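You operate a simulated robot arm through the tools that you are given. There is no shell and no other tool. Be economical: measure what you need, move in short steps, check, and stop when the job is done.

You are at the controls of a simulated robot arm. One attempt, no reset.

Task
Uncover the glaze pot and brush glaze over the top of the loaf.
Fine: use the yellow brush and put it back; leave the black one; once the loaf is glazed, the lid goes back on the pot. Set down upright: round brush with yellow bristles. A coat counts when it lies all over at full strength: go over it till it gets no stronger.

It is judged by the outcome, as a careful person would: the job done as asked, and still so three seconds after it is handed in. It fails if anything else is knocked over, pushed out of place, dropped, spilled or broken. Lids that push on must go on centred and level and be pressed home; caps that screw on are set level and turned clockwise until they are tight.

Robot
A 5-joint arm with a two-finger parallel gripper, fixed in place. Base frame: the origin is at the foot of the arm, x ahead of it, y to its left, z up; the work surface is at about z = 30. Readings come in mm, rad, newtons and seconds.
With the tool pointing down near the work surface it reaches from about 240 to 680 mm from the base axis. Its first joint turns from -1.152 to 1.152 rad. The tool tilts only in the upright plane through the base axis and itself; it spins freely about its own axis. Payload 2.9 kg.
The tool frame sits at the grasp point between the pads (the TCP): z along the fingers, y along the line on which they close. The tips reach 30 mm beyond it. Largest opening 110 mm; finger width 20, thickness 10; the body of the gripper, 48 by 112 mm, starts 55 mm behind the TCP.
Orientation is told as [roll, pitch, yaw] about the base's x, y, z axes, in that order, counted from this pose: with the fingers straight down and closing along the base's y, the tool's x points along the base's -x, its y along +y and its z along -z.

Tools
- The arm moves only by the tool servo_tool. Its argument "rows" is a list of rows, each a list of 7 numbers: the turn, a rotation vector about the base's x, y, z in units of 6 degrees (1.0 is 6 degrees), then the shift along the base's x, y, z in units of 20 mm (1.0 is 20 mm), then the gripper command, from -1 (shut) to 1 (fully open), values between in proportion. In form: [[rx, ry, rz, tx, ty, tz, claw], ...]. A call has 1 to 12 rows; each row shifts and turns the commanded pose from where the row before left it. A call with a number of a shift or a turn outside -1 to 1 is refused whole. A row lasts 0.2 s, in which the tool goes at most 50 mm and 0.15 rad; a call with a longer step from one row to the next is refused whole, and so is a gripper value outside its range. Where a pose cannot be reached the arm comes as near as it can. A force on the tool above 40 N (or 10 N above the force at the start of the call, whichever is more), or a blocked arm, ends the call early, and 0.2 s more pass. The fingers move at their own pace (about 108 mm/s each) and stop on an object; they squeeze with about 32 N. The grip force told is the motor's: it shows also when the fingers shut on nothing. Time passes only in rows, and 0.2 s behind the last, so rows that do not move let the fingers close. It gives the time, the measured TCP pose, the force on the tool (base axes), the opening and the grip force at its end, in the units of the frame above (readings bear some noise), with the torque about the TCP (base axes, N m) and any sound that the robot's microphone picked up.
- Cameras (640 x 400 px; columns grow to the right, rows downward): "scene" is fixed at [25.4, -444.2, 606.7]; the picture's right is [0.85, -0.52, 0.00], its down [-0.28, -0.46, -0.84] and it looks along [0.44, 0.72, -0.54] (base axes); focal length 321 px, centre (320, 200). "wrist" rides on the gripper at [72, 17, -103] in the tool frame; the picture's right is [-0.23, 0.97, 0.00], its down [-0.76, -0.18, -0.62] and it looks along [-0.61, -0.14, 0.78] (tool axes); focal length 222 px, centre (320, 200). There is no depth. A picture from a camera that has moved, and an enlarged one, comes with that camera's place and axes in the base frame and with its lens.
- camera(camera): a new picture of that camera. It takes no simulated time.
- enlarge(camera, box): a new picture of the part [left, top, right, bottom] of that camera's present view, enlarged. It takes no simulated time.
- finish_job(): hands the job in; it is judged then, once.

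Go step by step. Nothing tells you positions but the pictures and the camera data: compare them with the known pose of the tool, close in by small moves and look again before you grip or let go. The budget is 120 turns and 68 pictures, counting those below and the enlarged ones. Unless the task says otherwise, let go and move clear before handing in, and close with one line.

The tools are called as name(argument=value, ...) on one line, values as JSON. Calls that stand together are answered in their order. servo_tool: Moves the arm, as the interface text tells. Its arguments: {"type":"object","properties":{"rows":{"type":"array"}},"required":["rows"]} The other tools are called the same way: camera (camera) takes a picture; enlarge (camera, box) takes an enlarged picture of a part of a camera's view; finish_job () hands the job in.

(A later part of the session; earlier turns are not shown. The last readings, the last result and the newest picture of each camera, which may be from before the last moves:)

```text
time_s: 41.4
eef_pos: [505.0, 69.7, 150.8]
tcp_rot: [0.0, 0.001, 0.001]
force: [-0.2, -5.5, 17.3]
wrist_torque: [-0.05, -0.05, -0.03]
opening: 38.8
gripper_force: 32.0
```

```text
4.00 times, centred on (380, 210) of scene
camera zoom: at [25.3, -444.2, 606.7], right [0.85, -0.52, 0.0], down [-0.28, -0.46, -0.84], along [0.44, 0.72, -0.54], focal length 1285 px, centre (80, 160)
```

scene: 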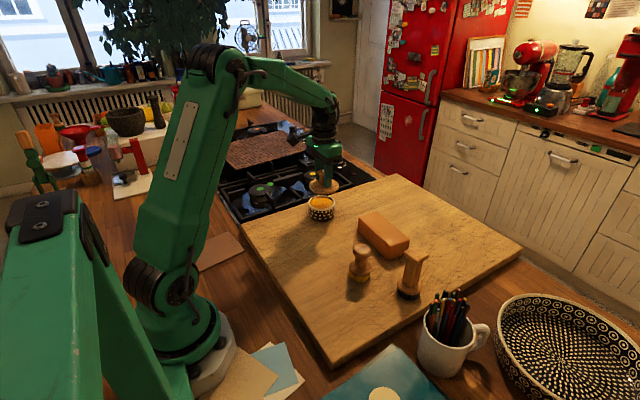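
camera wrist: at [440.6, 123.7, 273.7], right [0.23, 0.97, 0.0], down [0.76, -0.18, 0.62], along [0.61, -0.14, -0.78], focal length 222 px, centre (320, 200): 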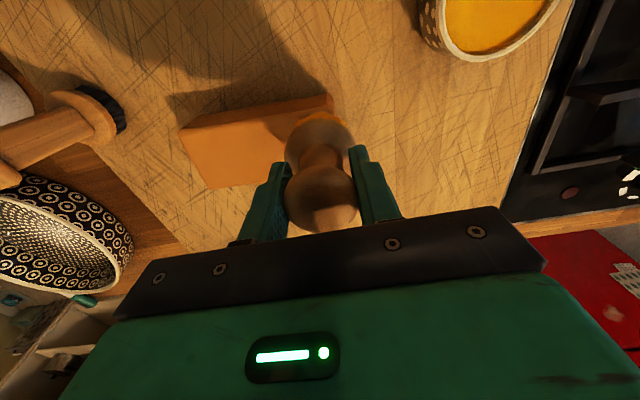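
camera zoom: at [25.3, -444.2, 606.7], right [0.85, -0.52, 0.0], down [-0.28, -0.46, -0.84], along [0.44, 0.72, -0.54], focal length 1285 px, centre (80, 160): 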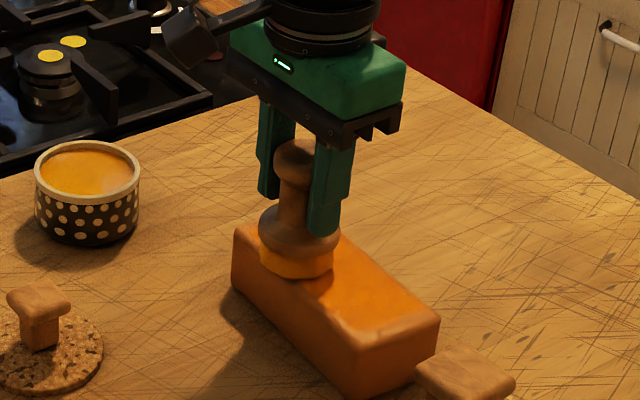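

servo_tool(rows=[[0, 0, 0, 0.05, 0.63, 0, -1], [0, 0, 0, 0.05, 0.63, 0, -1], [0, 0, 0, 0.05, 0.63, 0, -1], [0, 0, 0, 0.04, 0.4, 0, -1], [0, 0, 0, 0, 0, 0, -1], [0, 0, 0, 0, 0, 0.5, -1], [0, 0, 0, 0, 0.2, 1, -1], [0, 0, 0, 0, 0.5, 1, -1], [0, 0, 0, -0.5, 1, 0.3, -1], [0, 0, 0, -0.5, 1, 0, -1], [0, 0, 0, -0.5, 1, 0, -1], [0, 0, 0, 0, 0, 0, -1]])

enlarge(camera="scene", box=[340, 190, 430, 260])

```text
time_s: 44.0
eef_pos: [477.4, 187.4, 207.9]
tcp_rot: [0.0, -0.001, 0.001]
force: [-0.3, -0.2, -0.6]
wrist_torque: [-0.03, 0.02, -0.02]
opening: 39.0
gripper_force: 32.3
```

```text
5.71 times, centred on (385, 225) of scene
camera zoom: at [25.4, -444.2, 606.7], right [0.85, -0.52, 0.0], down [-0.28, -0.46, -0.84], along [0.44, 0.72, -0.54], focal length 1835 px, centre (-51, 57)
```

zoom: 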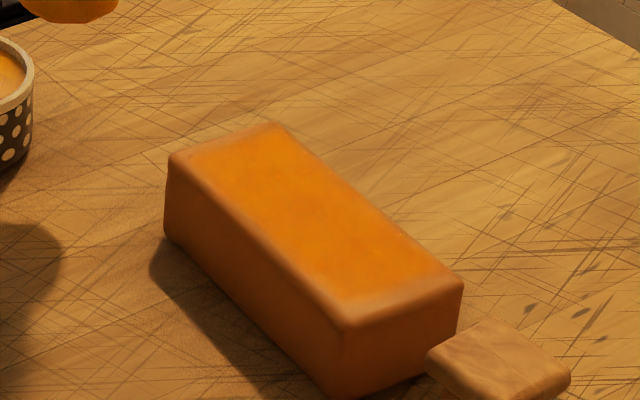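

Coat covers nearly everything; edges slightly short. Re-dip and go over it again, further out to the edges.

servo_tool(rows=[[0, 0, 0, -0.5, 0.93, 0, -1], [0, 0, 0, -0.5, 0.93, 0, -1], [0, 0, 0, -0.5, 0.93, 0, -1], [0, 0, 0, 0, 0, -1, -1], [0, 0, 0, 0, 0, -1, -1], [0, 0, 0, 0, 0, -0.7, -1], [0, 0, 0, 0, 0, -0.3, -1], [0, 0, 0, 0, 0, -0.1, -1], [0, 0, 0, 0, 0, 0, -1]])

```text
time_s: 46.0
eef_pos: [448.7, 243.6, 144.9]
tcp_rot: [-0.001, 0.001, 0.0]
force: [-0.1, 0.0, -0.5]
wrist_torque: [-0.01, 0.01, 0.01]
opening: 38.9
gripper_force: 31.7
```

servo_tool(rows=[[0, 0, 0, 0, 0, -0.1, -1], [0, 0, 0, 0, 0, -0.1, -1], [0, 0, 0, 0, 0, 0, -1]])

```text
time_s: 46.8
eef_pos: [448.9, 243.9, 142.0]
tcp_rot: [0.0, 0.0, -0.002]
force: [-5.2, -2.0, 15.4]
wrist_torque: [-0.06, 0.34, -0.01]
opening: 38.9
gripper_force: 32.4
```

servo_tool(rows=[[0, 0, 0, 0, 0, 0.3, -1], [0, 0, 0, 0, 0, 1, -1], [0, 0, 0, 0, 0, 1, -1], [0, 0, 0, 0.36, -0.77, 0.5, -1], [0, 0, 0, 0.36, -0.77, 0, -1], [0, 0, 0, 0.36, -0.77, 0, -1], [0, 0, 0, 0.36, -0.77, 0, -1], [0, 0, 0, 0.36, -0.77, 0, -1], [0, 0, 0, 0.36, -0.77, 0, -1], [0, 0, 0, 0.36, -0.77, 0, -1], [0, 0, 0, 0.36, -0.77, 0, -1], [0, 0, 0, 0, 0, -1, -1]])

servo_tool(rows=[[0, 0, 0, 0, 0, -0.7, -1], [0, 0, 0, 0, 0, -0.4, -1], [0, 0, 0, 0, 0, -0.1, -1], [0, 0, 0, 0, 0, 0, -1]])

```text
time_s: 49.4
eef_pos: [505.9, 121.3, 175.8]
tcp_rot: [-0.001, 0.0, -0.001]
force: [0.4, 0.2, 0.0]
wrist_torque: [-0.01, -0.03, -0.01]
opening: 38.8
gripper_force: 32.1
```

```text
time_s: 50.4
eef_pos: [507.1, 120.7, 152.4]
tcp_rot: [0.0, 0.0, 0.0]
force: [-0.1, 0.7, -1.3]
wrist_torque: [-0.01, 0.01, 0.0]
opening: 38.8
gripper_force: 31.8
```

servo_tool(rows=[[0, 0, 0, 0, 0, -0.1, -1], [0, 0, 0, -0.05, -0.63, 0, -1], [0, 0, 0, -0.05, -0.63, 0, -1], [0, 0, 0, -0.05, -0.63, 0, -1], [0, 0, 0, -0.05, -0.63, 0, -1], [0, 0, 0, -0.05, -0.63, 0, -1], [0, 0, 0, -0.05, -0.63, 0, -1], [0, 0, 0, -0.05, -0.63, 0, -1], [0, 0, 0, -0.05, -0.63, 0, -1], [0, 0, 0, -0.05, -0.63, 0, -1], [0, 0, 0, -0.05, -0.63, 0, -1], [0, 0, 0, -0.05, -0.63, 0, -1]])

servo_tool(rows=[[0, 0, 0, 0.45, -0.04, 0, -1], [0, 0, 0, 0.45, -0.04, 0, -1], [0, 0, 0, 0.05, 0.63, 0, -1], [0, 0, 0, 0.05, 0.63, 0, -1], [0, 0, 0, 0.05, 0.63, 0, -1], [0, 0, 0, 0.05, 0.63, 0, -1], [0, 0, 0, 0.05, 0.63, 0, -1], [0, 0, 0, 0.05, 0.63, 0, -1], [0, 0, 0, 0.05, 0.63, 0, -1], [0, 0, 0, 0.05, 0.63, 0, -1], [0, 0, 0, 0.05, 0.63, 0, -1], [0, 0, 0, 0.05, 0.63, 0, -1]])

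enlarge(camera="scene", box=[340, 190, 430, 260])

```text
time_s: 53.0
eef_pos: [496.5, -17.7, 151.2]
tcp_rot: [-0.001, -0.003, 0.0]
force: [0.3, 3.3, 7.1]
wrist_torque: [0.24, -0.11, 0.03]
opening: 38.9
gripper_force: 31.7
```

```text
time_s: 55.6
eef_pos: [523.2, 106.8, 149.8]
tcp_rot: [0.001, 0.0, -0.001]
force: [-0.6, -3.2, 5.4]
wrist_torque: [-0.1, -0.05, -0.01]
opening: 39.2
gripper_force: 32.0
```

```text
5.71 times, centred on (385, 225) of scene
camera zoom: at [25.4, -444.2, 606.7], right [0.85, -0.52, 0.0], down [-0.28, -0.46, -0.84], along [0.44, 0.72, -0.54], focal length 1835 px, centre (-51, 57)
```

zoom: 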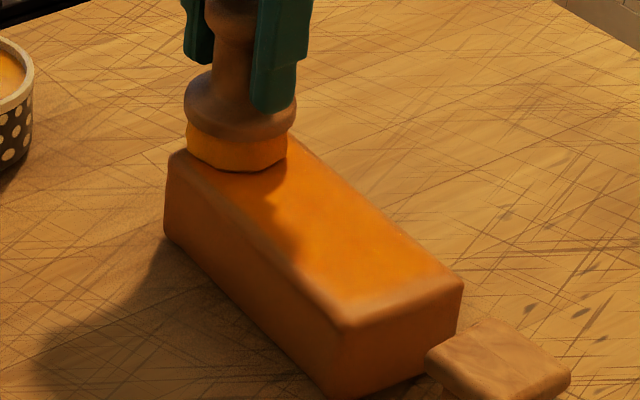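

The coat's boundary follows the rounded edge and hasn't moved, so the flat top is the coated area. One more pass on the far side and back down the middle.

servo_tool(rows=[[0, 0, 0, 0.05, 0.6, 0, -1], [0, 0, 0, 0.6, -0.05, -0.04, -1], [0, 0, 0, -0.05, -0.68, 0, -1], [0, 0, 0, -0.05, -0.68, 0, -1], [0, 0, 0, -0.05, -0.68, 0, -1], [0, 0, 0, -0.05, -0.68, 0, -1], [0, 0, 0, -0.05, -0.68, 0, -1], [0, 0, 0, -0.05, -0.68, 0, -1], [0, 0, 0, -0.05, -0.68, 0, -1], [0, 0, 0, -0.05, -0.68, 0, -1], [0, 0, 0, -0.05, -0.68, 0, -1], [0, 0, 0, -0.05, -0.68, 0, -1]])

servo_tool(rows=[[0, 0, 0, -0.45, 0.04, 0, -1], [0, 0, 0, -0.45, 0.04, 0, -1], [0, 0, 0, 0.05, 0.68, 0, -1], [0, 0, 0, 0.05, 0.68, 0, -1], [0, 0, 0, 0.05, 0.68, 0, -1], [0, 0, 0, 0.05, 0.68, 0, -1], [0, 0, 0, 0.05, 0.68, 0, -1], [0, 0, 0, 0.05, 0.68, 0, -1], [0, 0, 0, 0.05, 0.68, 0, -1], [0, 0, 0, 0.05, 0.68, 0, -1], [0, 0, 0, 0.05, 0.68, 0, -1], [0, 0, 0, 0.05, 0.68, 0, -1]])

servo_tool(rows=[[0, 0, 0, 0, 0, 0.5, -1], [0, 0, 0, 0, 0.2, 1, -1], [0, 0, 0, -0.3, 0.8, 1, -1], [0, 0, 0, -0.5, 1, 0.3, -1], [0, 0, 0, -1, 1, 0, -1], [0, 0, 0, -1, 1, 0, -1], [0, 0, 0, -0.4, 0.4, 0, -1], [0, 0, 0, 0, 0, 0, -1]])

enlarge(camera="scene", box=[340, 190, 430, 260])

camera(camera="wrist")

```text
time_s: 58.2
eef_pos: [526.6, -19.2, 149.4]
tcp_rot: [0.0, 0.0, 0.001]
force: [0.5, 7.2, 17.2]
wrist_torque: [0.47, -0.07, 0.02]
opening: 39.0
gripper_force: 32.0
```

```text
time_s: 60.8
eef_pos: [518.5, 118.7, 149.7]
tcp_rot: [0.0, 0.0, 0.0]
force: [0.5, -6.3, 16.5]
wrist_torque: [-0.51, -0.01, 0.0]
opening: 39.2
gripper_force: 31.9
```

```text
time_s: 62.6
eef_pos: [453.8, 207.8, 205.6]
tcp_rot: [0.001, 0.001, 0.0]
force: [-0.1, 0.0, -0.9]
wrist_torque: [-0.01, -0.01, -0.02]
opening: 38.9
gripper_force: 31.8
```

```text
5.71 times, centred on (385, 225) of scene
camera zoom: at [25.4, -444.2, 606.7], right [0.85, -0.52, 0.0], down [-0.28, -0.46, -0.84], along [0.44, 0.72, -0.54], focal length 1835 px, centre (-51, 57)
```

zoom: 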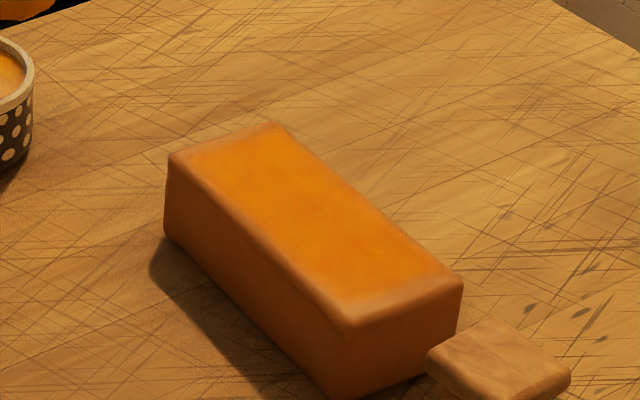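

```text
23 pictures are left
camera wrist: at [381.4, 225.2, 308.1], right [0.23, 0.97, 0.0], down [0.76, -0.18, 0.62], along [0.61, -0.14, -0.78], focal length 222 px, centre (320, 200)
```

wrist: 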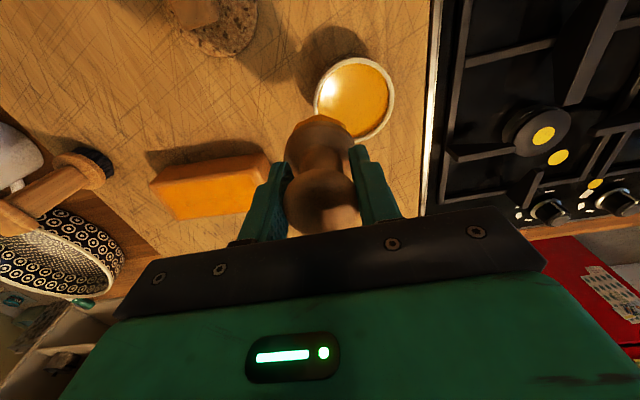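

enlarge(camera="wrist", box=[140, 140, 280, 230])

enlarge(camera="scene", box=[360, 205, 415, 245])

```text
4.44 times, centred on (210, 185) of wrist
camera zoom: at [381.4, 225.2, 308.1], right [0.23, 0.97, 0.0], down [0.76, -0.18, 0.62], along [0.61, -0.14, -0.78], focal length 987 px, centre (809, 267)
```

zoom: 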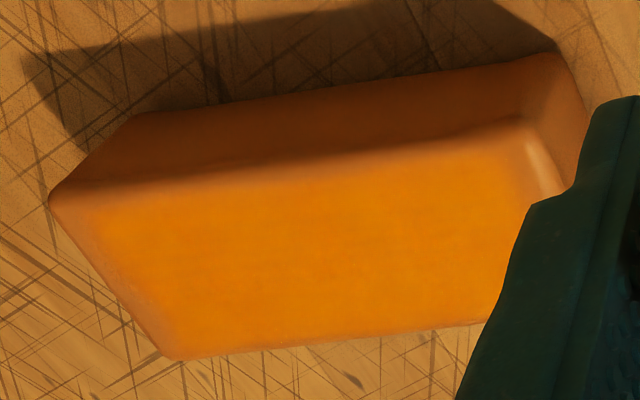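

```text
10.00 times, centred on (388, 225) of scene
camera zoom: at [25.4, -444.2, 606.7], right [0.85, -0.52, 0.0], down [-0.28, -0.46, -0.84], along [0.44, 0.72, -0.54], focal length 3212 px, centre (-355, -50)
```

zoom: 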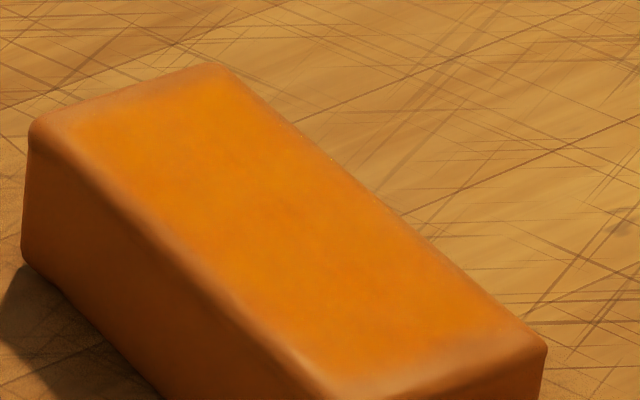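

Nearly uniform. I'll do one more loaded round to be sure it gets no stronger, including extra passes at the ends.

servo_tool(rows=[[0, 0, 0, -0.15, 0.89, 0, -1], [0, 0, 0, -0.15, 0.89, 0, -1], [0, 0, 0, 0, 0, -1, -1], [0, 0, 0, 0, 0, -1, -1], [0, 0, 0, 0, 0, -0.8, -1], [0, 0, 0, 0, 0, -0.2, -1], [0, 0, 0, 0, 0, -0.1, -1], [0, 0, 0, 0, 0, 0, -1]])

servo_tool(rows=[[0, 0, 0, 0, 0, -0.1, -1], [0, 0, 0, 0, 0, -0.05, -1], [0, 0, 0, 0, 0, 0, -1]])

```text
time_s: 64.4
eef_pos: [447.6, 242.4, 144.0]
tcp_rot: [0.001, 0.0, -0.001]
force: [-0.5, 0.1, -0.3]
wrist_torque: [-0.01, 0.02, 0.0]
opening: 38.9
gripper_force: 31.8
```

```text
time_s: 65.2
eef_pos: [449.4, 243.3, 140.8]
tcp_rot: [0.0, 0.001, 0.0]
force: [0.3, -0.5, 1.6]
wrist_torque: [-0.02, 0.02, 0.03]
opening: 38.8
gripper_force: 32.3
```

servo_tool(rows=[[0, 0, 0, 0, 0, -0.08, -1], [0, 0, 0, 0, 0, 0, -1]])

servo_tool(rows=[[0, 0, 0, 0, 0, 0.3, -1], [0, 0, 0, 0, 0, 1, -1], [0, 0, 0, 0, 0, 1, -1], [0, 0, 0, 0.37, -0.77, 0.6, -1], [0, 0, 0, 0.37, -0.77, 0, -1], [0, 0, 0, 0.37, -0.77, 0, -1], [0, 0, 0, 0.37, -0.77, 0, -1], [0, 0, 0, 0.37, -0.77, 0, -1], [0, 0, 0, 0.37, -0.77, 0, -1], [0, 0, 0, 0.37, -0.77, 0, -1], [0, 0, 0, 0.37, -0.77, 0, -1], [0, 0, 0, 0, 0, -1, -1]])

servo_tool(rows=[[0, 0, 0, 0, 0, -0.6, -1], [0, 0, 0, 0, -0.2, -0.6, -1], [0, 0, 0, 0, 0, 0, -1]])

```text
time_s: 65.8
eef_pos: [448.8, 243.2, 141.0]
tcp_rot: [0.001, -0.003, 0.0]
force: [-5.9, -4.5, 18.5]
wrist_torque: [-0.22, 0.29, -0.01]
opening: 38.9
gripper_force: 31.8
```

```text
time_s: 68.4
eef_pos: [508.0, 118.7, 177.1]
tcp_rot: [0.0, 0.001, 0.0]
force: [0.0, 0.6, -0.3]
wrist_torque: [0.02, -0.02, 0.0]
opening: 39.1
gripper_force: 31.7
```

```text
time_s: 69.2
eef_pos: [506.7, 115.0, 153.2]
tcp_rot: [0.001, 0.002, 0.002]
force: [0.2, 0.1, -1.1]
wrist_torque: [0.02, -0.02, 0.02]
opening: 39.3
gripper_force: 32.1
```

servo_tool(rows=[[0, 0, 0, 0, 0, -0.18, -1], [0, 0, 0, 0.45, -0.04, 0, -1], [0, 0, 0, 0.45, -0.04, 0, -1], [0, 0, 0, 0.45, -0.04, 0, -1], [0, 0, 0, 0.45, -0.04, 0, -1], [0, 0, 0, -0.45, 0.04, 0, -1], [0, 0, 0, -0.45, 0.04, 0, -1], [0, 0, 0, -0.45, 0.04, 0, -1], [0, 0, 0, -0.45, 0.04, 0, -1]])

servo_tool(rows=[[0, 0, 0, -0.05, -0.63, 0, -1], [0, 0, 0, -0.05, -0.63, 0, -1], [0, 0, 0, -0.05, -0.63, 0, -1], [0, 0, 0, -0.05, -0.63, 0, -1], [0, 0, 0, -0.05, -0.63, 0, -1], [0, 0, 0, -0.05, -0.63, 0, -1], [0, 0, 0, -0.05, -0.63, 0, -1], [0, 0, 0, -0.05, -0.63, 0, -1], [0, 0, 0, -0.05, -0.63, 0, -1], [0, 0, 0, -0.05, -0.63, 0, -1], [0, 0, 0, -0.05, -0.63, 0, -1]])

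servo_tool(rows=[[0, 0, 0, 0.45, -0.04, 0, -1], [0, 0, 0, 0.45, -0.04, 0, -1], [0, 0, 0, 0.45, -0.04, 0, -1], [0, 0, 0, 0.45, -0.04, 0, -1], [0, 0, 0, -0.45, 0.04, 0, -1], [0, 0, 0, -0.45, 0.04, 0, -1], [0, 0, 0, 0.05, 0.63, 0, -1], [0, 0, 0, 0.05, 0.63, 0, -1], [0, 0, 0, 0.05, 0.63, 0, -1], [0, 0, 0, 0.05, 0.63, 0, -1], [0, 0, 0, 0.05, 0.63, 0, -1], [0, 0, 0, 0.05, 0.63, 0, -1]])

servo_tool(rows=[[0, 0, 0, 0.05, 0.63, 0, -1], [0, 0, 0, 0.05, 0.63, 0, -1], [0, 0, 0, 0.05, 0.63, 0, -1], [0, 0, 0, 0.05, 0.63, 0, -1], [0, 0, 0, 0.05, 0.63, 0, -1], [0, 0, 0, 0.45, -0.04, 0, -1], [0, 0, 0, 0.45, -0.04, 0, -1]])

servo_tool(rows=[[0, 0, 0, -0.05, -0.63, 0, -1], [0, 0, 0, -0.05, -0.63, 0, -1], [0, 0, 0, -0.05, -0.63, 0, -1], [0, 0, 0, -0.05, -0.63, 0, -1], [0, 0, 0, -0.05, -0.63, 0, -1], [0, 0, 0, -0.05, -0.63, 0, -1], [0, 0, 0, -0.05, -0.63, 0, -1], [0, 0, 0, -0.05, -0.63, 0, -1], [0, 0, 0, -0.05, -0.63, 0, -1], [0, 0, 0, -0.05, -0.63, 0, -1], [0, 0, 0, -0.05, -0.63, 0, -1]])

enlarge(camera="scene", box=[340, 190, 430, 260])

```text
time_s: 71.2
eef_pos: [507.5, 114.6, 149.7]
tcp_rot: [0.0, -0.003, 0.0]
force: [1.8, -1.6, 3.9]
wrist_torque: [-0.02, -0.17, 0.02]
opening: 39.0
gripper_force: 31.7
```

```text
time_s: 73.6
eef_pos: [495.6, -22.5, 151.1]
tcp_rot: [0.001, 0.0, 0.0]
force: [0.2, 3.4, 7.6]
wrist_torque: [0.26, -0.14, 0.07]
opening: 39.1
gripper_force: 31.6
```

```text
time_s: 76.2
eef_pos: [520.7, 51.4, 149.4]
tcp_rot: [0.001, 0.0, -0.001]
force: [-1.7, -3.7, 5.7]
wrist_torque: [-0.14, -0.05, -0.01]
opening: 38.9
gripper_force: 31.7
```

```text
time_s: 77.8
eef_pos: [543.4, 112.4, 149.0]
tcp_rot: [0.0, 0.0, -0.001]
force: [-4.3, 1.5, 7.9]
wrist_torque: [0.13, 0.2, 0.01]
opening: 38.9
gripper_force: 31.8
```

```text
time_s: 80.2
eef_pos: [532.3, -26.7, 149.3]
tcp_rot: [0.001, 0.0, 0.0]
force: [-0.1, -0.5, -0.2]
wrist_torque: [0.02, -0.02, -0.01]
opening: 39.0
gripper_force: 32.1
```

```text
5.71 times, centred on (385, 225) of scene
camera zoom: at [25.4, -444.2, 606.7], right [0.85, -0.52, 0.0], down [-0.28, -0.46, -0.84], along [0.44, 0.72, -0.54], focal length 1835 px, centre (-51, 57)
```

zoom: 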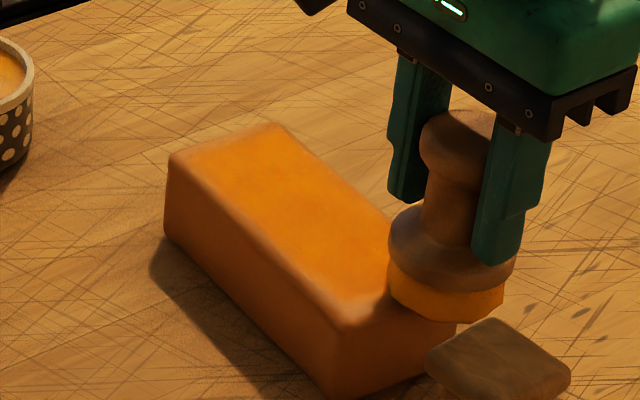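

Appearance unchanged from before. One last pass back along the middle, then lift.

servo_tool(rows=[[0, 0, 0, -0.4, 0.4, -0.04, -1], [0, 0, 0, -0.25, 0.4, -0.04, -1], [0, 0, 0, 0.05, 0.63, 0, -1], [0, 0, 0, 0.05, 0.63, 0, -1], [0, 0, 0, 0.05, 0.63, 0, -1], [0, 0, 0, 0.05, 0.63, 0, -1], [0, 0, 0, 0.05, 0.63, 0, -1], [0, 0, 0, 0.05, 0.63, 0, -1], [0, 0, 0, 0.05, 0.63, 0, -1], [0, 0, 0, 0.05, 0.63, 0, -1], [0, 0, 0, 0.05, 0.63, 0, -1]])

servo_tool(rows=[[0, 0, 0, 0, 0, 0.5, -1], [0, 0, 0, 0, 0, 1, -1], [0, 0, 0, 0, 0, 1, -1], [0, 0, 0, -1, 0, 0.5, -1], [0, 0, 0, -1, 0, 0, -1], [0, 0, 0, -1, 0, 0, -1], [0, 0, 0, -1, 0, 0, -1], [0, 0, 0, -1, 0, 0, -1], [0, 0, 0, -1, 0, 0, -1], [0, 0, 0, 0, 0, 0, -1]])

enlarge(camera="scene", box=[340, 190, 430, 260])

```text
time_s: 82.6
eef_pos: [529.7, 103.1, 148.7]
tcp_rot: [-0.001, -0.002, 0.001]
force: [0.1, -10.8, 24.2]
wrist_torque: [-0.59, -0.07, -0.04]
opening: 38.9
gripper_force: 31.8
```

```text
time_s: 84.8
eef_pos: [409.4, 103.7, 207.8]
tcp_rot: [-0.001, -0.001, 0.0]
force: [-0.7, -0.1, -1.5]
wrist_torque: [-0.02, 0.01, 0.0]
opening: 39.0
gripper_force: 31.6
```

```text
5.71 times, centred on (385, 225) of scene
camera zoom: at [25.4, -444.2, 606.7], right [0.85, -0.52, 0.0], down [-0.28, -0.46, -0.84], along [0.44, 0.72, -0.54], focal length 1835 px, centre (-51, 57)
```

zoom: 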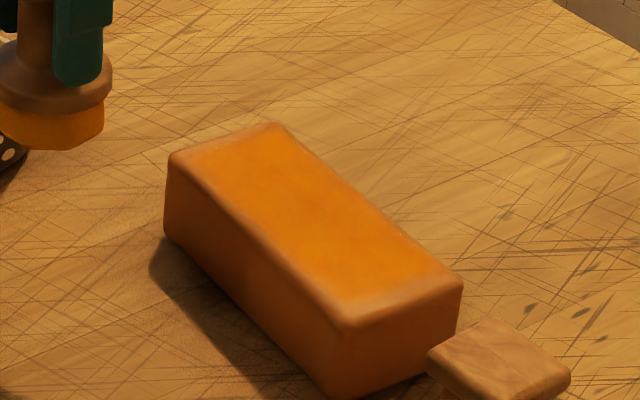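

The coat is unchanged, so it's at full strength. Return the brush to its original place.

servo_tool(rows=[[0, 0, 0, -0.111, -0.868, 0, -1], [0, 0, 0, -0.111, -0.868, 0, -1], [0, 0, 0, -0.111, -0.868, 0, -1], [0, 0, 0, -0.111, -0.868, 0, -1], [0, 0, 0, -0.111, -0.868, 0, -1], [0, 0, 0, -0.111, -0.868, 0, -1], [0, 0, 0, -0.111, -0.868, 0, -1], [0, 0, 0, 0, 0, -1, -1], [0, 0, 0, 0, 0, -1, -1], [0, 0, 0, 0, 0, -1, -1], [0, 0, 0, 0, 0, -1, -1], [0, 0, 0, 0, 0, -0.8, -1]])

enlarge(camera="scene", box=[320, 210, 440, 300])

```text
time_s: 87.4
eef_pos: [393.9, -17.7, 111.6]
tcp_rot: [0.0, 0.0, -0.001]
force: [0.7, -0.6, -0.6]
wrist_torque: [0.0, -0.03, 0.02]
opening: 38.9
gripper_force: 32.0
```

```text
4.44 times, centred on (380, 255) of scene
camera zoom: at [25.4, -444.2, 606.7], right [0.85, -0.52, 0.0], down [-0.28, -0.46, -0.84], along [0.44, 0.72, -0.54], focal length 1428 px, centre (53, -44)
```

zoom: 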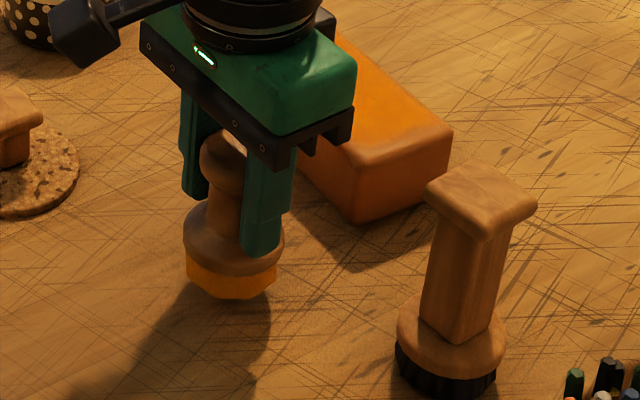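

servo_tool(rows=[[0, 0, 0, 0, 0, -0.4, -1], [0, 0, 0, 0, 0, -0.1, -1], [0, 0, 0, 0, 0, 0, -1]])

servo_tool(rows=[[0, 0, 0, 0, 0, -0.08, -1], [0, 0, 0, 0, 0, 0, -1]])

```text
time_s: 88.2
eef_pos: [394.0, -18.5, 102.8]
tcp_rot: [0.001, -0.001, -0.001]
force: [-0.5, 0.9, -0.5]
wrist_torque: [0.04, 0.03, 0.0]
opening: 38.8
gripper_force: 32.0
```

```text
time_s: 88.8
eef_pos: [393.9, -18.0, 100.0]
tcp_rot: [0.002, -0.001, 0.002]
force: [0.6, 0.1, 0.0]
wrist_torque: [0.01, 0.03, -0.02]
opening: 39.0
gripper_force: 32.0
```

servo_tool(rows=[[0, 0, 0, 0, 0, -0.07, -1], [0, 0, 0, 0, 0, -0.05, -1], [0, 0, 0, 0, 0, 0, -1]])

servo_tool(rows=[[0, 0, 0, 0, 0, -0.05, -1], [0, 0, 0, 0, 0, 0, -1]])

```text
time_s: 89.6
eef_pos: [393.6, -18.1, 97.2]
tcp_rot: [0.001, -0.001, 0.001]
force: [-0.1, 0.0, -0.3]
wrist_torque: [-0.04, 0.03, 0.01]
opening: 39.2
gripper_force: 31.6
```

```text
time_s: 90.2
eef_pos: [393.9, -17.4, 96.6]
tcp_rot: [0.0, -0.001, 0.0]
force: [-2.9, -0.3, 6.3]
wrist_torque: [0.15, 0.05, 0.01]
opening: 39.0
gripper_force: 32.5
```

Contact with the board. Release and check it stands upright.

servo_tool(rows=[[0, 0, 0, 0, 0, -0.03, -1], [0, 0, 0, 0, 0, 0, -0.1], [0, 0, 0, 0, 0, 0, 0.27], [0, 0, 0, 0, 0, 0, 0.27]])

enlarge(camera="scene", box=[320, 210, 440, 300])

```text
time_s: 91.2
eef_pos: [393.2, -18.0, 96.8]
tcp_rot: [0.0, 0.0, -0.001]
force: [0.6, -0.5, 0.2]
wrist_torque: [-0.01, 0.01, 0.0]
opening: 69.8
gripper_force: 0.0
```

```text
4.44 times, centred on (380, 255) of scene
camera zoom: at [25.4, -444.2, 606.7], right [0.85, -0.52, 0.0], down [-0.28, -0.46, -0.84], along [0.44, 0.72, -0.54], focal length 1428 px, centre (53, -44)
```

zoom: 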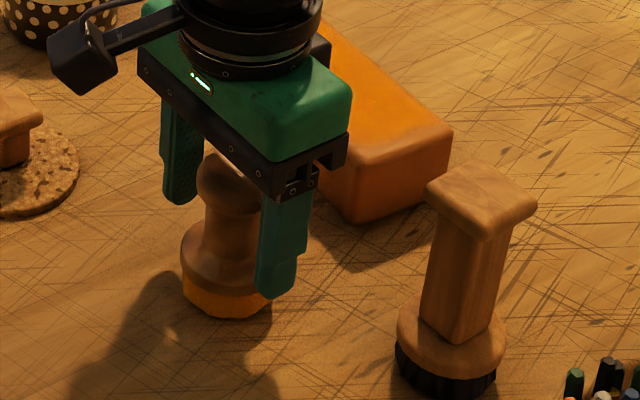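

Brush stands where it was. Rise and move above the lid.

servo_tool(rows=[[0, 0, 0, 0, 0, 0.5, 0.27], [0, 0, 0, 0, 0, 1, 0.27], [0, 0, 0, 0, 0, 1, 0.27], [0, 0, 0, 0, 0, 1, 0.27], [0, 0, 0, 0, 0, 1, 0.27], [0, 0, 0, 0, 0, 0.6, 0.27], [0, 0, 0, -0.5, 1, 0, 0.27], [0, 0, 0, -0.5, 1, 0, 0.27], [0, 0, 0, -0.5, 1, 0, 0.27], [0, 0, 0, -0.4, 1, 0, 0.27], [0, 0, 0, -0.4, 1, 0, 0.27], [0, 0, 0, -0.3, 1, 0, 0.27]])

servo_tool(rows=[[0, 0, 0, 0, 1, -1, 0.27], [0, 0, 0, 0, 0.35, -1, 0.27], [0, 0, 0, 0, 0, -1, 0.27], [0, 0, 0, 0, 0, 0, 0.27]])

camera(camera="wrist")

camera(camera="scene")

```text
time_s: 93.8
eef_pos: [341.6, 101.6, 198.3]
tcp_rot: [0.0, 0.0, -0.001]
force: [0.2, -0.1, 0.0]
wrist_torque: [0.0, -0.03, -0.02]
opening: 70.2
gripper_force: 0.2
```

```text
time_s: 94.8
eef_pos: [341.4, 129.0, 137.8]
tcp_rot: [0.001, 0.001, 0.001]
force: [-0.2, 0.8, 0.6]
wrist_torque: [0.0, -0.01, 0.01]
opening: 70.0
gripper_force: 0.2
```

```text
16 pictures are left
camera wrist: at [268.1, 146.2, 240.3], right [0.23, 0.97, 0.0], down [0.76, -0.18, 0.62], along [0.61, -0.14, -0.78], focal length 222 px, centre (320, 200)
```

wrist: 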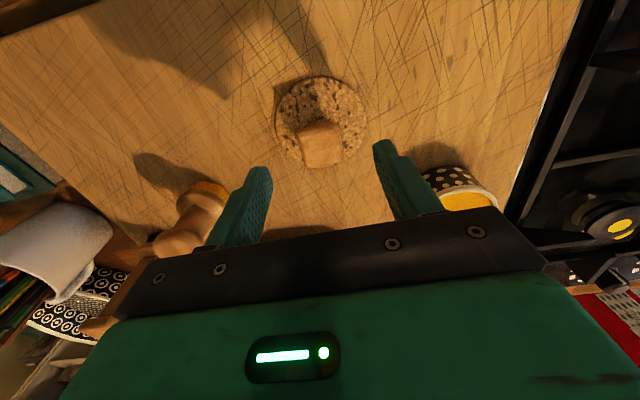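

```text
15 pictures are left
```

scene: 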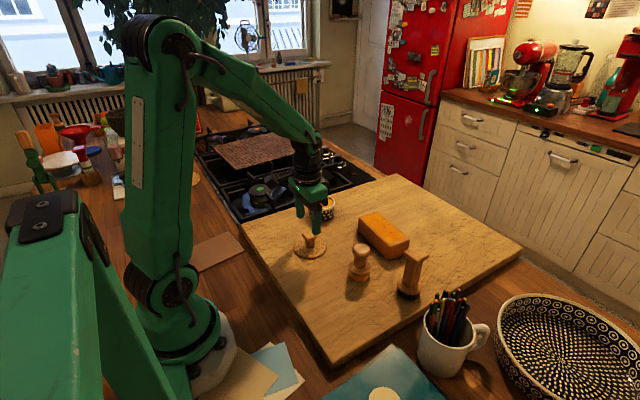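

Lid knob is centred under the gripper. Descend and grip.

servo_tool(rows=[[0, 0, 0, 0, 0, -1, 0.27], [0, 0, 0, 0, 0, -1, 0.27], [0, 0, 0, 0, 0, -0.8, 0.27], [0, 0, 0, 0, 0, -0.4, 0.27], [0, 0, 0, 0, 0, 0, 0.27], [0, 0, 0, 0, 0, 0, -1], [0, 0, 0, 0, 0, 0, -1], [0, 0, 0, 0, 0, 0, -1]])

```text
time_s: 96.6
eef_pos: [341.4, 128.0, 74.7]
tcp_rot: [-0.001, 0.001, 0.001]
force: [0.2, 0.3, 0.1]
wrist_torque: [0.02, 0.01, 0.01]
opening: 33.0
gripper_force: 31.9
```

servo_tool(rows=[[0, 0, 0, 0, 0, 0.5, -1], [0, 0, 0, 0, 0, 1, -1], [0, 0, 0, 0, 0, 1, -1], [0, 0, 0, 0, 0, 1, -1], [0, 0, 0, 0, 0, 1, -1], [0, 0, 0, 0.89, 0.96, 0.5, -1], [0, 0, 0, 0.89, 0.96, 0, -1], [0, 0, 0, 0.89, 0.96, 0, -1], [0, 0, 0, 0.89, 0.96, 0, -1], [0, 0, 0, 0.89, 0.96, 0, -1], [0, 0, 0, 0.89, 0.96, 0, -1], [0, 0, 0, 0, 0, 0, -1]])

enlarge(camera="wrist", box=[230, 50, 410, 220])

enlarge(camera="scene", box=[280, 150, 360, 230])

```text
time_s: 99.2
eef_pos: [447.6, 244.3, 175.4]
tcp_rot: [0.0, 0.0, -0.001]
force: [0.2, -0.6, -0.8]
wrist_torque: [-0.03, 0.02, -0.03]
opening: 33.2
gripper_force: 32.5
```

```text
2.35 times, centred on (320, 135) of wrist
camera zoom: at [376.1, 261.7, 277.2], right [0.23, 0.97, 0.0], down [0.76, -0.18, 0.62], along [0.61, -0.14, -0.78], focal length 523 px, centre (320, 353)
```

zoom: 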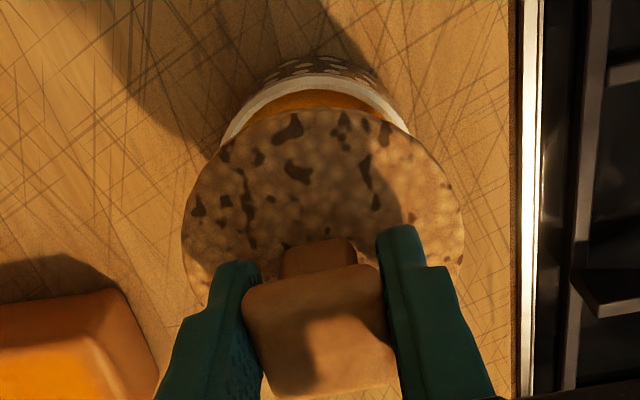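

```text
5.00 times, centred on (320, 190) of scene
camera zoom: at [25.5, -444.2, 606.7], right [0.85, -0.52, 0.0], down [-0.28, -0.46, -0.84], along [0.44, 0.72, -0.54], focal length 1606 px, centre (320, 250)
```

zoom: 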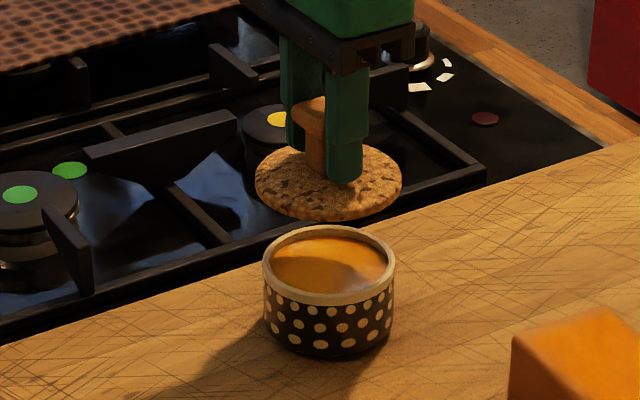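

Lid and pot align in the scene view; nudge y −1 mm and lower to just above the rim.

servo_tool(rows=[[0, 0, 0, 0, -0.05, -0.9, -1], [0, 0, 0, 0, 0, -0.9, -1], [0, 0, 0, 0, 0, -0.4, -1], [0, 0, 0, 0, 0, 0, -1]])

enlarge(camera="scene", box=[295, 180, 345, 225])

enlarge(camera="wrist", box=[230, 60, 410, 200])

```text
time_s: 100.2
eef_pos: [448.9, 241.8, 130.2]
tcp_rot: [0.0, -0.001, 0.001]
force: [-0.1, 0.0, 0.4]
wrist_torque: [0.02, -0.01, 0.01]
opening: 33.1
gripper_force: 32.3
```

```text
8.89 times, centred on (320, 202) of scene
camera zoom: at [25.4, -444.2, 606.7], right [0.85, -0.52, 0.0], down [-0.28, -0.46, -0.84], along [0.44, 0.72, -0.54], focal length 2855 px, centre (320, 178)
```

zoom: 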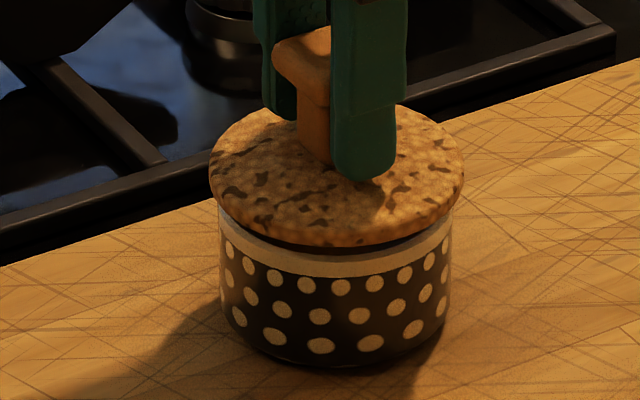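

```text
2.86 times, centred on (320, 130) of wrist
camera zoom: at [375.7, 259.7, 232.8], right [0.23, 0.97, 0.0], down [0.76, -0.18, 0.62], along [0.61, -0.14, -0.78], focal length 635 px, centre (320, 400)
```

zoom: 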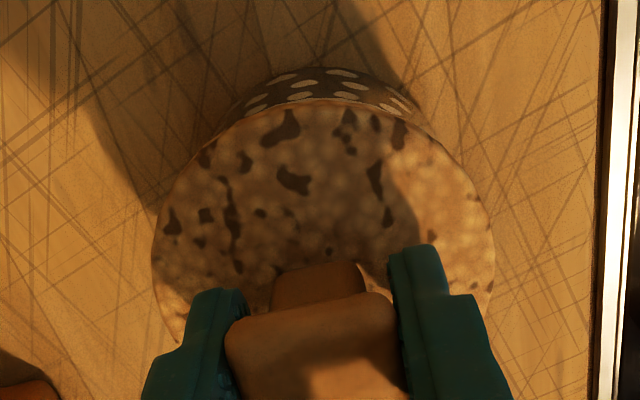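

Concentric in both views. Lower until contact.

servo_tool(rows=[[0, 0, 0, 0, 0.03, -0.15, -1], [0, 0, 0, 0, 0, -0.1, -1], [0, 0, 0, 0, 0, 0, -1]])

servo_tool(rows=[[0, 0, 0, 0, 0, -0.1, -1], [0, 0, 0, 0, 0, 0, -1]])

```text
time_s: 101.0
eef_pos: [447.2, 242.7, 125.4]
tcp_rot: [0.001, 0.002, 0.001]
force: [-0.3, -0.3, 0.0]
wrist_torque: [-0.01, -0.05, 0.0]
opening: 33.5
gripper_force: 32.1
```

```text
time_s: 101.6
eef_pos: [448.7, 243.0, 124.0]
tcp_rot: [0.0, 0.0, 0.0]
force: [0.0, 0.6, 0.0]
wrist_torque: [0.01, 0.0, 0.02]
opening: 33.1
gripper_force: 32.0
```

servo_tool(rows=[[0, 0, 0, 0, 0, -0.07, -1], [0, 0, 0, 0, 0, 0, -1]])

servo_tool(rows=[[0, 0, 0, 0, 0, -0.07, -1], [0, 0, 0, 0, 0, 0, -1]])

enlarge(camera="scene", box=[295, 180, 345, 225])

```text
time_s: 102.2
eef_pos: [448.4, 242.2, 122.0]
tcp_rot: [0.0, 0.0, 0.001]
force: [-0.2, -0.2, -0.5]
wrist_torque: [-0.02, 0.01, -0.03]
opening: 33.0
gripper_force: 32.4
```

```text
time_s: 102.8
eef_pos: [447.2, 243.3, 122.1]
tcp_rot: [0.0, 0.0, -0.001]
force: [-5.4, -4.0, 15.5]
wrist_torque: [-0.14, 0.39, -0.01]
opening: 33.3
gripper_force: 32.2
```

```text
8.89 times, centred on (320, 202) of scene
camera zoom: at [25.3, -444.2, 606.7], right [0.85, -0.52, 0.0], down [-0.28, -0.46, -0.84], along [0.44, 0.72, -0.54], focal length 2855 px, centre (320, 178)
```

zoom: 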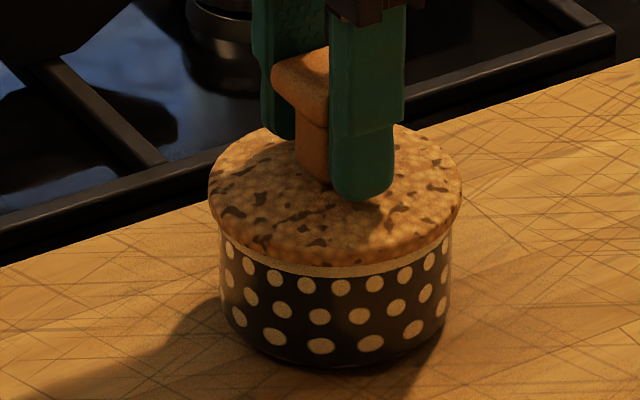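

Lid is on the rim (15 N). Press a little further to see whether it seats.

servo_tool(rows=[[0, 0, 0, 0, 0, -0.08, -1], [0, 0, 0, 0, 0, -0.05, -1], [0, 0, 0, 0, 0, 0, -1]])

```text
time_s: 103.6
eef_pos: [449.2, 243.2, 119.5]
tcp_rot: [0.003, -0.005, 0.0]
force: [-6.9, -7.7, 36.2]
wrist_torque: [-0.1, 0.02, -0.01]
opening: 33.0
gripper_force: 31.6
```

servo_tool(rows=[[0, 0, 0, 0, 0, 0.06, -1], [0, 0, 0, 0, 0, 0, 0.1], [0, 0, 0, 0, 0, 0, 0.27], [0, 0, 0, 0, 0, 0, 0.27], [0, 0, 0, 0, 0, 1, 0.27], [0, 0, 0, 0, 0, 1, 0.27], [0, 0, 0, 0, 0, 1, 0.27], [0, 0, 0, 0, 0, 0, 0.27]])

enlarge(camera="scene", box=[295, 180, 345, 225])

enlarge(camera="wrist", box=[230, 60, 410, 200])

```text
time_s: 105.4
eef_pos: [448.0, 244.0, 178.9]
tcp_rot: [0.0, 0.0, 0.0]
force: [0.2, -0.4, 0.3]
wrist_torque: [-0.01, 0.01, 0.01]
opening: 69.7
gripper_force: 0.1
```

```text
8.89 times, centred on (320, 202) of scene
camera zoom: at [25.4, -444.2, 606.7], right [0.85, -0.52, 0.0], down [-0.28, -0.46, -0.84], along [0.44, 0.72, -0.54], focal length 2855 px, centre (320, 178)
```

zoom: 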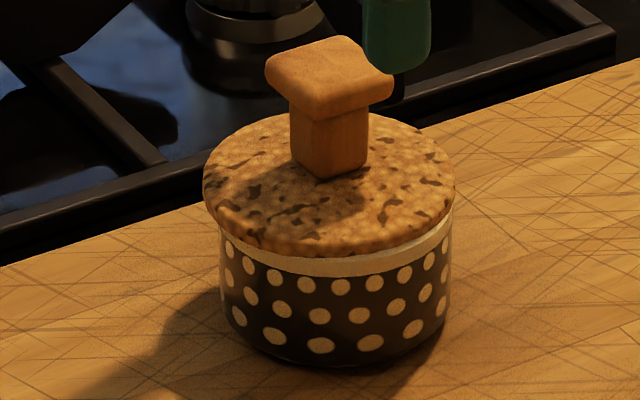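

```text
2.86 times, centred on (320, 130) of wrist
camera zoom: at [376.2, 260.3, 282.2], right [0.23, 0.97, 0.0], down [0.76, -0.18, 0.62], along [0.61, -0.14, -0.78], focal length 635 px, centre (320, 400)
```

zoom: 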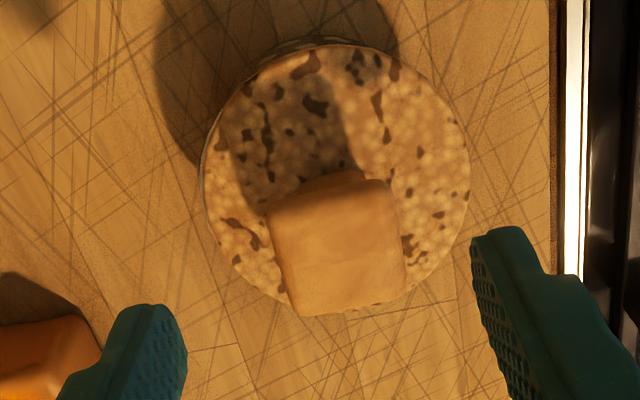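

The release nudged the lid ~5 mm toward +y. I'll re-grip, re-centre, and this time release with no preload and in small opening steps.

servo_tool(rows=[[0, 0, 0, 0.05, 0.25, -1, 0.27], [0, 0, 0, 0, 0, -1, 0.27], [0, 0, 0, 0, 0, -0.7, 0.27], [0, 0, 0, 0, 0, -0.1, 0.27], [0, 0, 0, 0, 0, 0, 0], [0, 0, 0, 0, 0, 0, -0.25], [0, 0, 0, 0, 0, 0, -0.4], [0, 0, 0, 0, 0, 0, -1], [0, 0, 0, 0, 0, 0, -1]])

enlarge(camera="scene", box=[295, 180, 345, 225])

```text
time_s: 107.4
eef_pos: [449.6, 248.8, 124.3]
tcp_rot: [0.0, -0.001, -0.001]
force: [-0.1, 0.9, -0.1]
wrist_torque: [0.0, 0.0, -0.01]
opening: 33.1
gripper_force: 32.3
```

```text
8.89 times, centred on (320, 202) of scene
camera zoom: at [25.4, -444.2, 606.7], right [0.85, -0.52, 0.0], down [-0.28, -0.46, -0.84], along [0.44, 0.72, -0.54], focal length 2855 px, centre (320, 178)
```

zoom: 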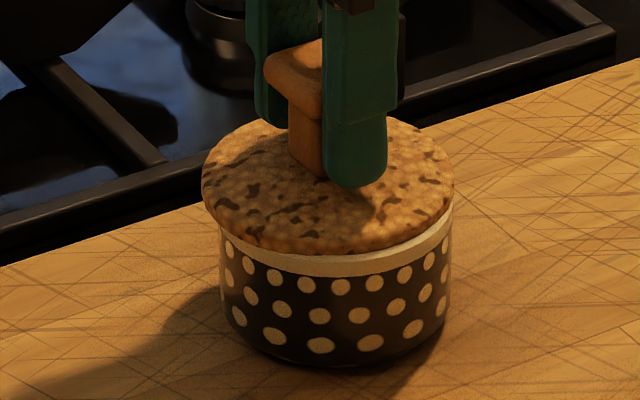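

servo_tool(rows=[[0, 0, 0, 0, 0, 0.3, -1], [0, 0, 0, -0.05, -0.3, 0, -1], [0, 0, 0, 0, 0, 0, -1]])

enlarge(camera="scene", box=[295, 180, 345, 225])

enlarge(camera="wrist", box=[230, 60, 410, 200])

```text
time_s: 108.2
eef_pos: [448.6, 242.2, 129.8]
tcp_rot: [-0.001, -0.002, 0.0]
force: [0.4, -0.3, 0.1]
wrist_torque: [0.01, 0.02, 0.01]
opening: 33.3
gripper_force: 32.1
```

```text
8.89 times, centred on (320, 202) of scene
camera zoom: at [25.4, -444.2, 606.7], right [0.85, -0.52, 0.0], down [-0.28, -0.46, -0.84], along [0.44, 0.72, -0.54], focal length 2855 px, centre (320, 178)
```

zoom: 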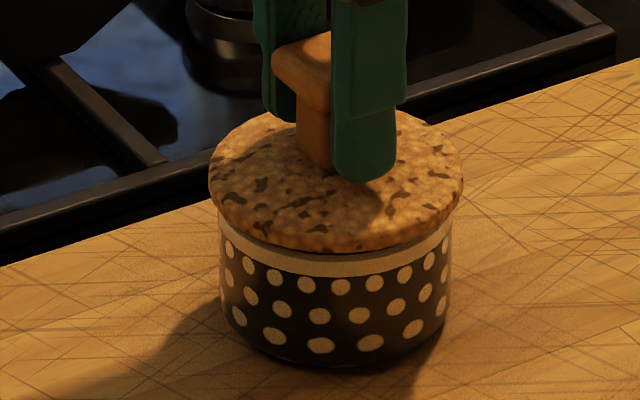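

```text
2.86 times, centred on (320, 130) of wrist
camera zoom: at [375.8, 259.8, 231.8], right [0.23, 0.97, 0.0], down [0.76, -0.18, 0.62], along [0.61, -0.14, -0.78], focal length 635 px, centre (320, 400)
```

zoom: 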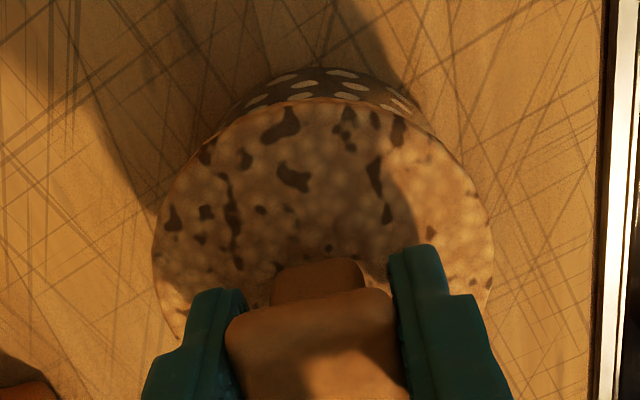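

Centred again. Lower to contact.

servo_tool(rows=[[0, 0, 0, 0, 0.02, -0.15, -1], [0, 0, 0, 0, 0, -0.1, -1], [0, 0, 0, 0, 0, 0, -1]])

servo_tool(rows=[[0, 0, 0, 0, 0, -0.07, -1], [0, 0, 0, 0, 0, 0, -1]])

servo_tool(rows=[[0, 0, 0, 0, 0, -0.05, -1], [0, 0, 0, 0, 0, 0, -1]])

```text
time_s: 109.0
eef_pos: [449.0, 243.1, 125.5]
tcp_rot: [0.0, -0.001, 0.0]
force: [-0.5, 0.4, -0.1]
wrist_torque: [0.01, 0.01, -0.01]
opening: 33.1
gripper_force: 31.8
```

```text
time_s: 109.6
eef_pos: [448.4, 242.5, 123.6]
tcp_rot: [-0.001, 0.0, 0.001]
force: [-3.9, 0.2, 8.0]
wrist_torque: [0.0, 0.26, 0.0]
opening: 33.1
gripper_force: 32.0
```

```text
time_s: 110.2
eef_pos: [449.2, 242.9, 123.1]
tcp_rot: [-0.001, -0.001, 0.002]
force: [-10.5, -2.6, 23.9]
wrist_torque: [-0.11, 0.51, -0.03]
opening: 33.1
gripper_force: 31.6
```

servo_tool(rows=[[0, 0, 0, -0.03, 0, -0.05, -1], [0, 0, 0, 0, 0, 0, -1]])

servo_tool(rows=[[0, 0, 0, 0, 0, -0.05, -1], [0, 0, 0, 0, 0, 0, -1]])

```text
time_s: 110.8
eef_pos: [448.7, 242.5, 123.8]
tcp_rot: [0.003, -0.004, -0.001]
force: [-7.8, -4.1, 33.6]
wrist_torque: [-0.1, 0.26, 0.0]
opening: 33.2
gripper_force: 31.6
```

```text
time_s: 111.4
eef_pos: [449.0, 243.1, 121.8]
tcp_rot: [0.004, -0.007, 0.0]
force: [-4.5, -4.2, 36.3]
wrist_torque: [-0.05, -0.01, 0.0]
opening: 33.3
gripper_force: 32.0
```

Relieve the preload gradually before releasing.

servo_tool(rows=[[0, 0, 0, 0, 0, 0.08, -1], [0, 0, 0, 0, 0, 0, -1]])

```text
time_s: 112.0
eef_pos: [449.6, 243.7, 122.8]
tcp_rot: [0.003, -0.005, -0.001]
force: [6.1, -2.1, 21.4]
wrist_torque: [0.08, -0.66, -0.01]
opening: 33.1
gripper_force: 31.8
```

servo_tool(rows=[[0, 0, 0, 0, 0, 0.05, -1], [0, 0, 0, 0, 0, 0, -1]])

```text
time_s: 112.6
eef_pos: [447.2, 242.8, 121.3]
tcp_rot: [0.0, -0.002, 0.0]
force: [6.5, 0.9, 13.7]
wrist_torque: [0.19, -0.76, 0.01]
opening: 33.0
gripper_force: 31.9
```

servo_tool(rows=[[0, 0, 0, 0.03, 0, 0.04, -1], [0, 0, 0, 0, 0, 0, -1]])

```text
time_s: 113.2
eef_pos: [447.1, 243.3, 122.9]
tcp_rot: [-0.002, 0.003, 0.0]
force: [0.5, 2.9, 8.1]
wrist_torque: [0.14, -0.33, 0.1]
opening: 33.2
gripper_force: 32.1
```

servo_tool(rows=[[0, 0, 0, 0, 0, 0.03, -1], [0, 0, 0, 0, 0, 0, -1]])

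```text
time_s: 113.8
eef_pos: [446.9, 242.3, 122.3]
tcp_rot: [-0.002, 0.005, 0.001]
force: [0.5, 0.4, -0.6]
wrist_torque: [-0.01, 0.02, 0.01]
opening: 33.4
gripper_force: 32.1
```

Preload is zero. Open in small steps.

servo_tool(rows=[[0, 0, 0, 0, 0, 0, -0.38], [0, 0, 0, 0, 0, 0, -0.36], [0, 0, 0, 0, 0, 0, -0.34], [0, 0, 0, 0, 0, 0, -0.3], [0, 0, 0, 0, 0, 0, -0.2], [0, 0, 0, 0, 0, 0, 0], [0, 0, 0, 0, 0, 0, 0.2], [0, 0, 0, 0, 0, 0, 0.2]])

servo_tool(rows=[[0, 0, 0, 0, 0, 0.8, 0.2], [0, 0, 0, 0, 0, 1, 0.2], [0, 0, 0, 0, 0, 1, 0.2], [0, 0, 0, 0, 0, 0, 0.2]])

enlarge(camera="scene", box=[295, 180, 345, 225])

```text
time_s: 115.6
eef_pos: [448.2, 243.2, 124.7]
tcp_rot: [0.0, 0.001, 0.001]
force: [-0.1, 0.5, 0.2]
wrist_torque: [-0.02, 0.01, 0.0]
opening: 65.9
gripper_force: 0.2
```

```text
time_s: 116.6
eef_pos: [448.2, 242.2, 180.1]
tcp_rot: [0.0, -0.001, 0.001]
force: [0.4, 0.4, 0.2]
wrist_torque: [0.01, 0.03, 0.02]
opening: 66.1
gripper_force: 0.1
```

```text
8.89 times, centred on (320, 202) of scene
camera zoom: at [25.4, -444.2, 606.7], right [0.85, -0.52, 0.0], down [-0.28, -0.46, -0.84], along [0.44, 0.72, -0.54], focal length 2855 px, centre (320, 178)
```

zoom: 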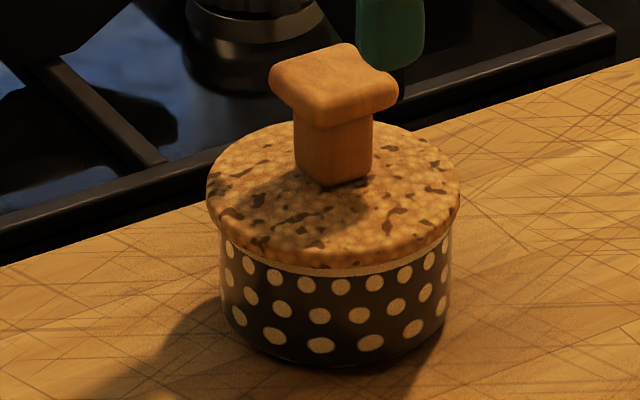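

Lid is centred and lower on the pot. Close the fingers and press on the knob to make sure it's home.

servo_tool(rows=[[0, 0, 0, 0, 0.02, 0, -1], [0, 0, 0, 0, 0, 0, -1], [0, 0, 0, 0, 0, 0, -1], [0, 0, 0, 0, 0, -0.3, -1], [0, 0, 0, 0, 0, -0.1, -1], [0, 0, 0, 0, 0, 0, -1]])

servo_tool(rows=[[0, 0, 0, 0, 0, -0.1, -1], [0, 0, 0, 0, 0, -0.1, -1], [0, 0, 0, 0, 0, 0, -1]])

```text
time_s: 118.0
eef_pos: [447.2, 244.0, 171.4]
tcp_rot: [0.0, -0.001, -0.002]
force: [0.3, 0.3, 0.1]
wrist_torque: [0.02, 0.0, -0.02]
opening: 0.1
gripper_force: 31.9
```

```text
time_s: 118.8
eef_pos: [448.5, 243.1, 166.9]
tcp_rot: [-0.001, -0.001, 0.0]
force: [-0.7, 0.5, 0.2]
wrist_torque: [-0.03, -0.01, 0.0]
opening: 0.0
gripper_force: 31.7
```

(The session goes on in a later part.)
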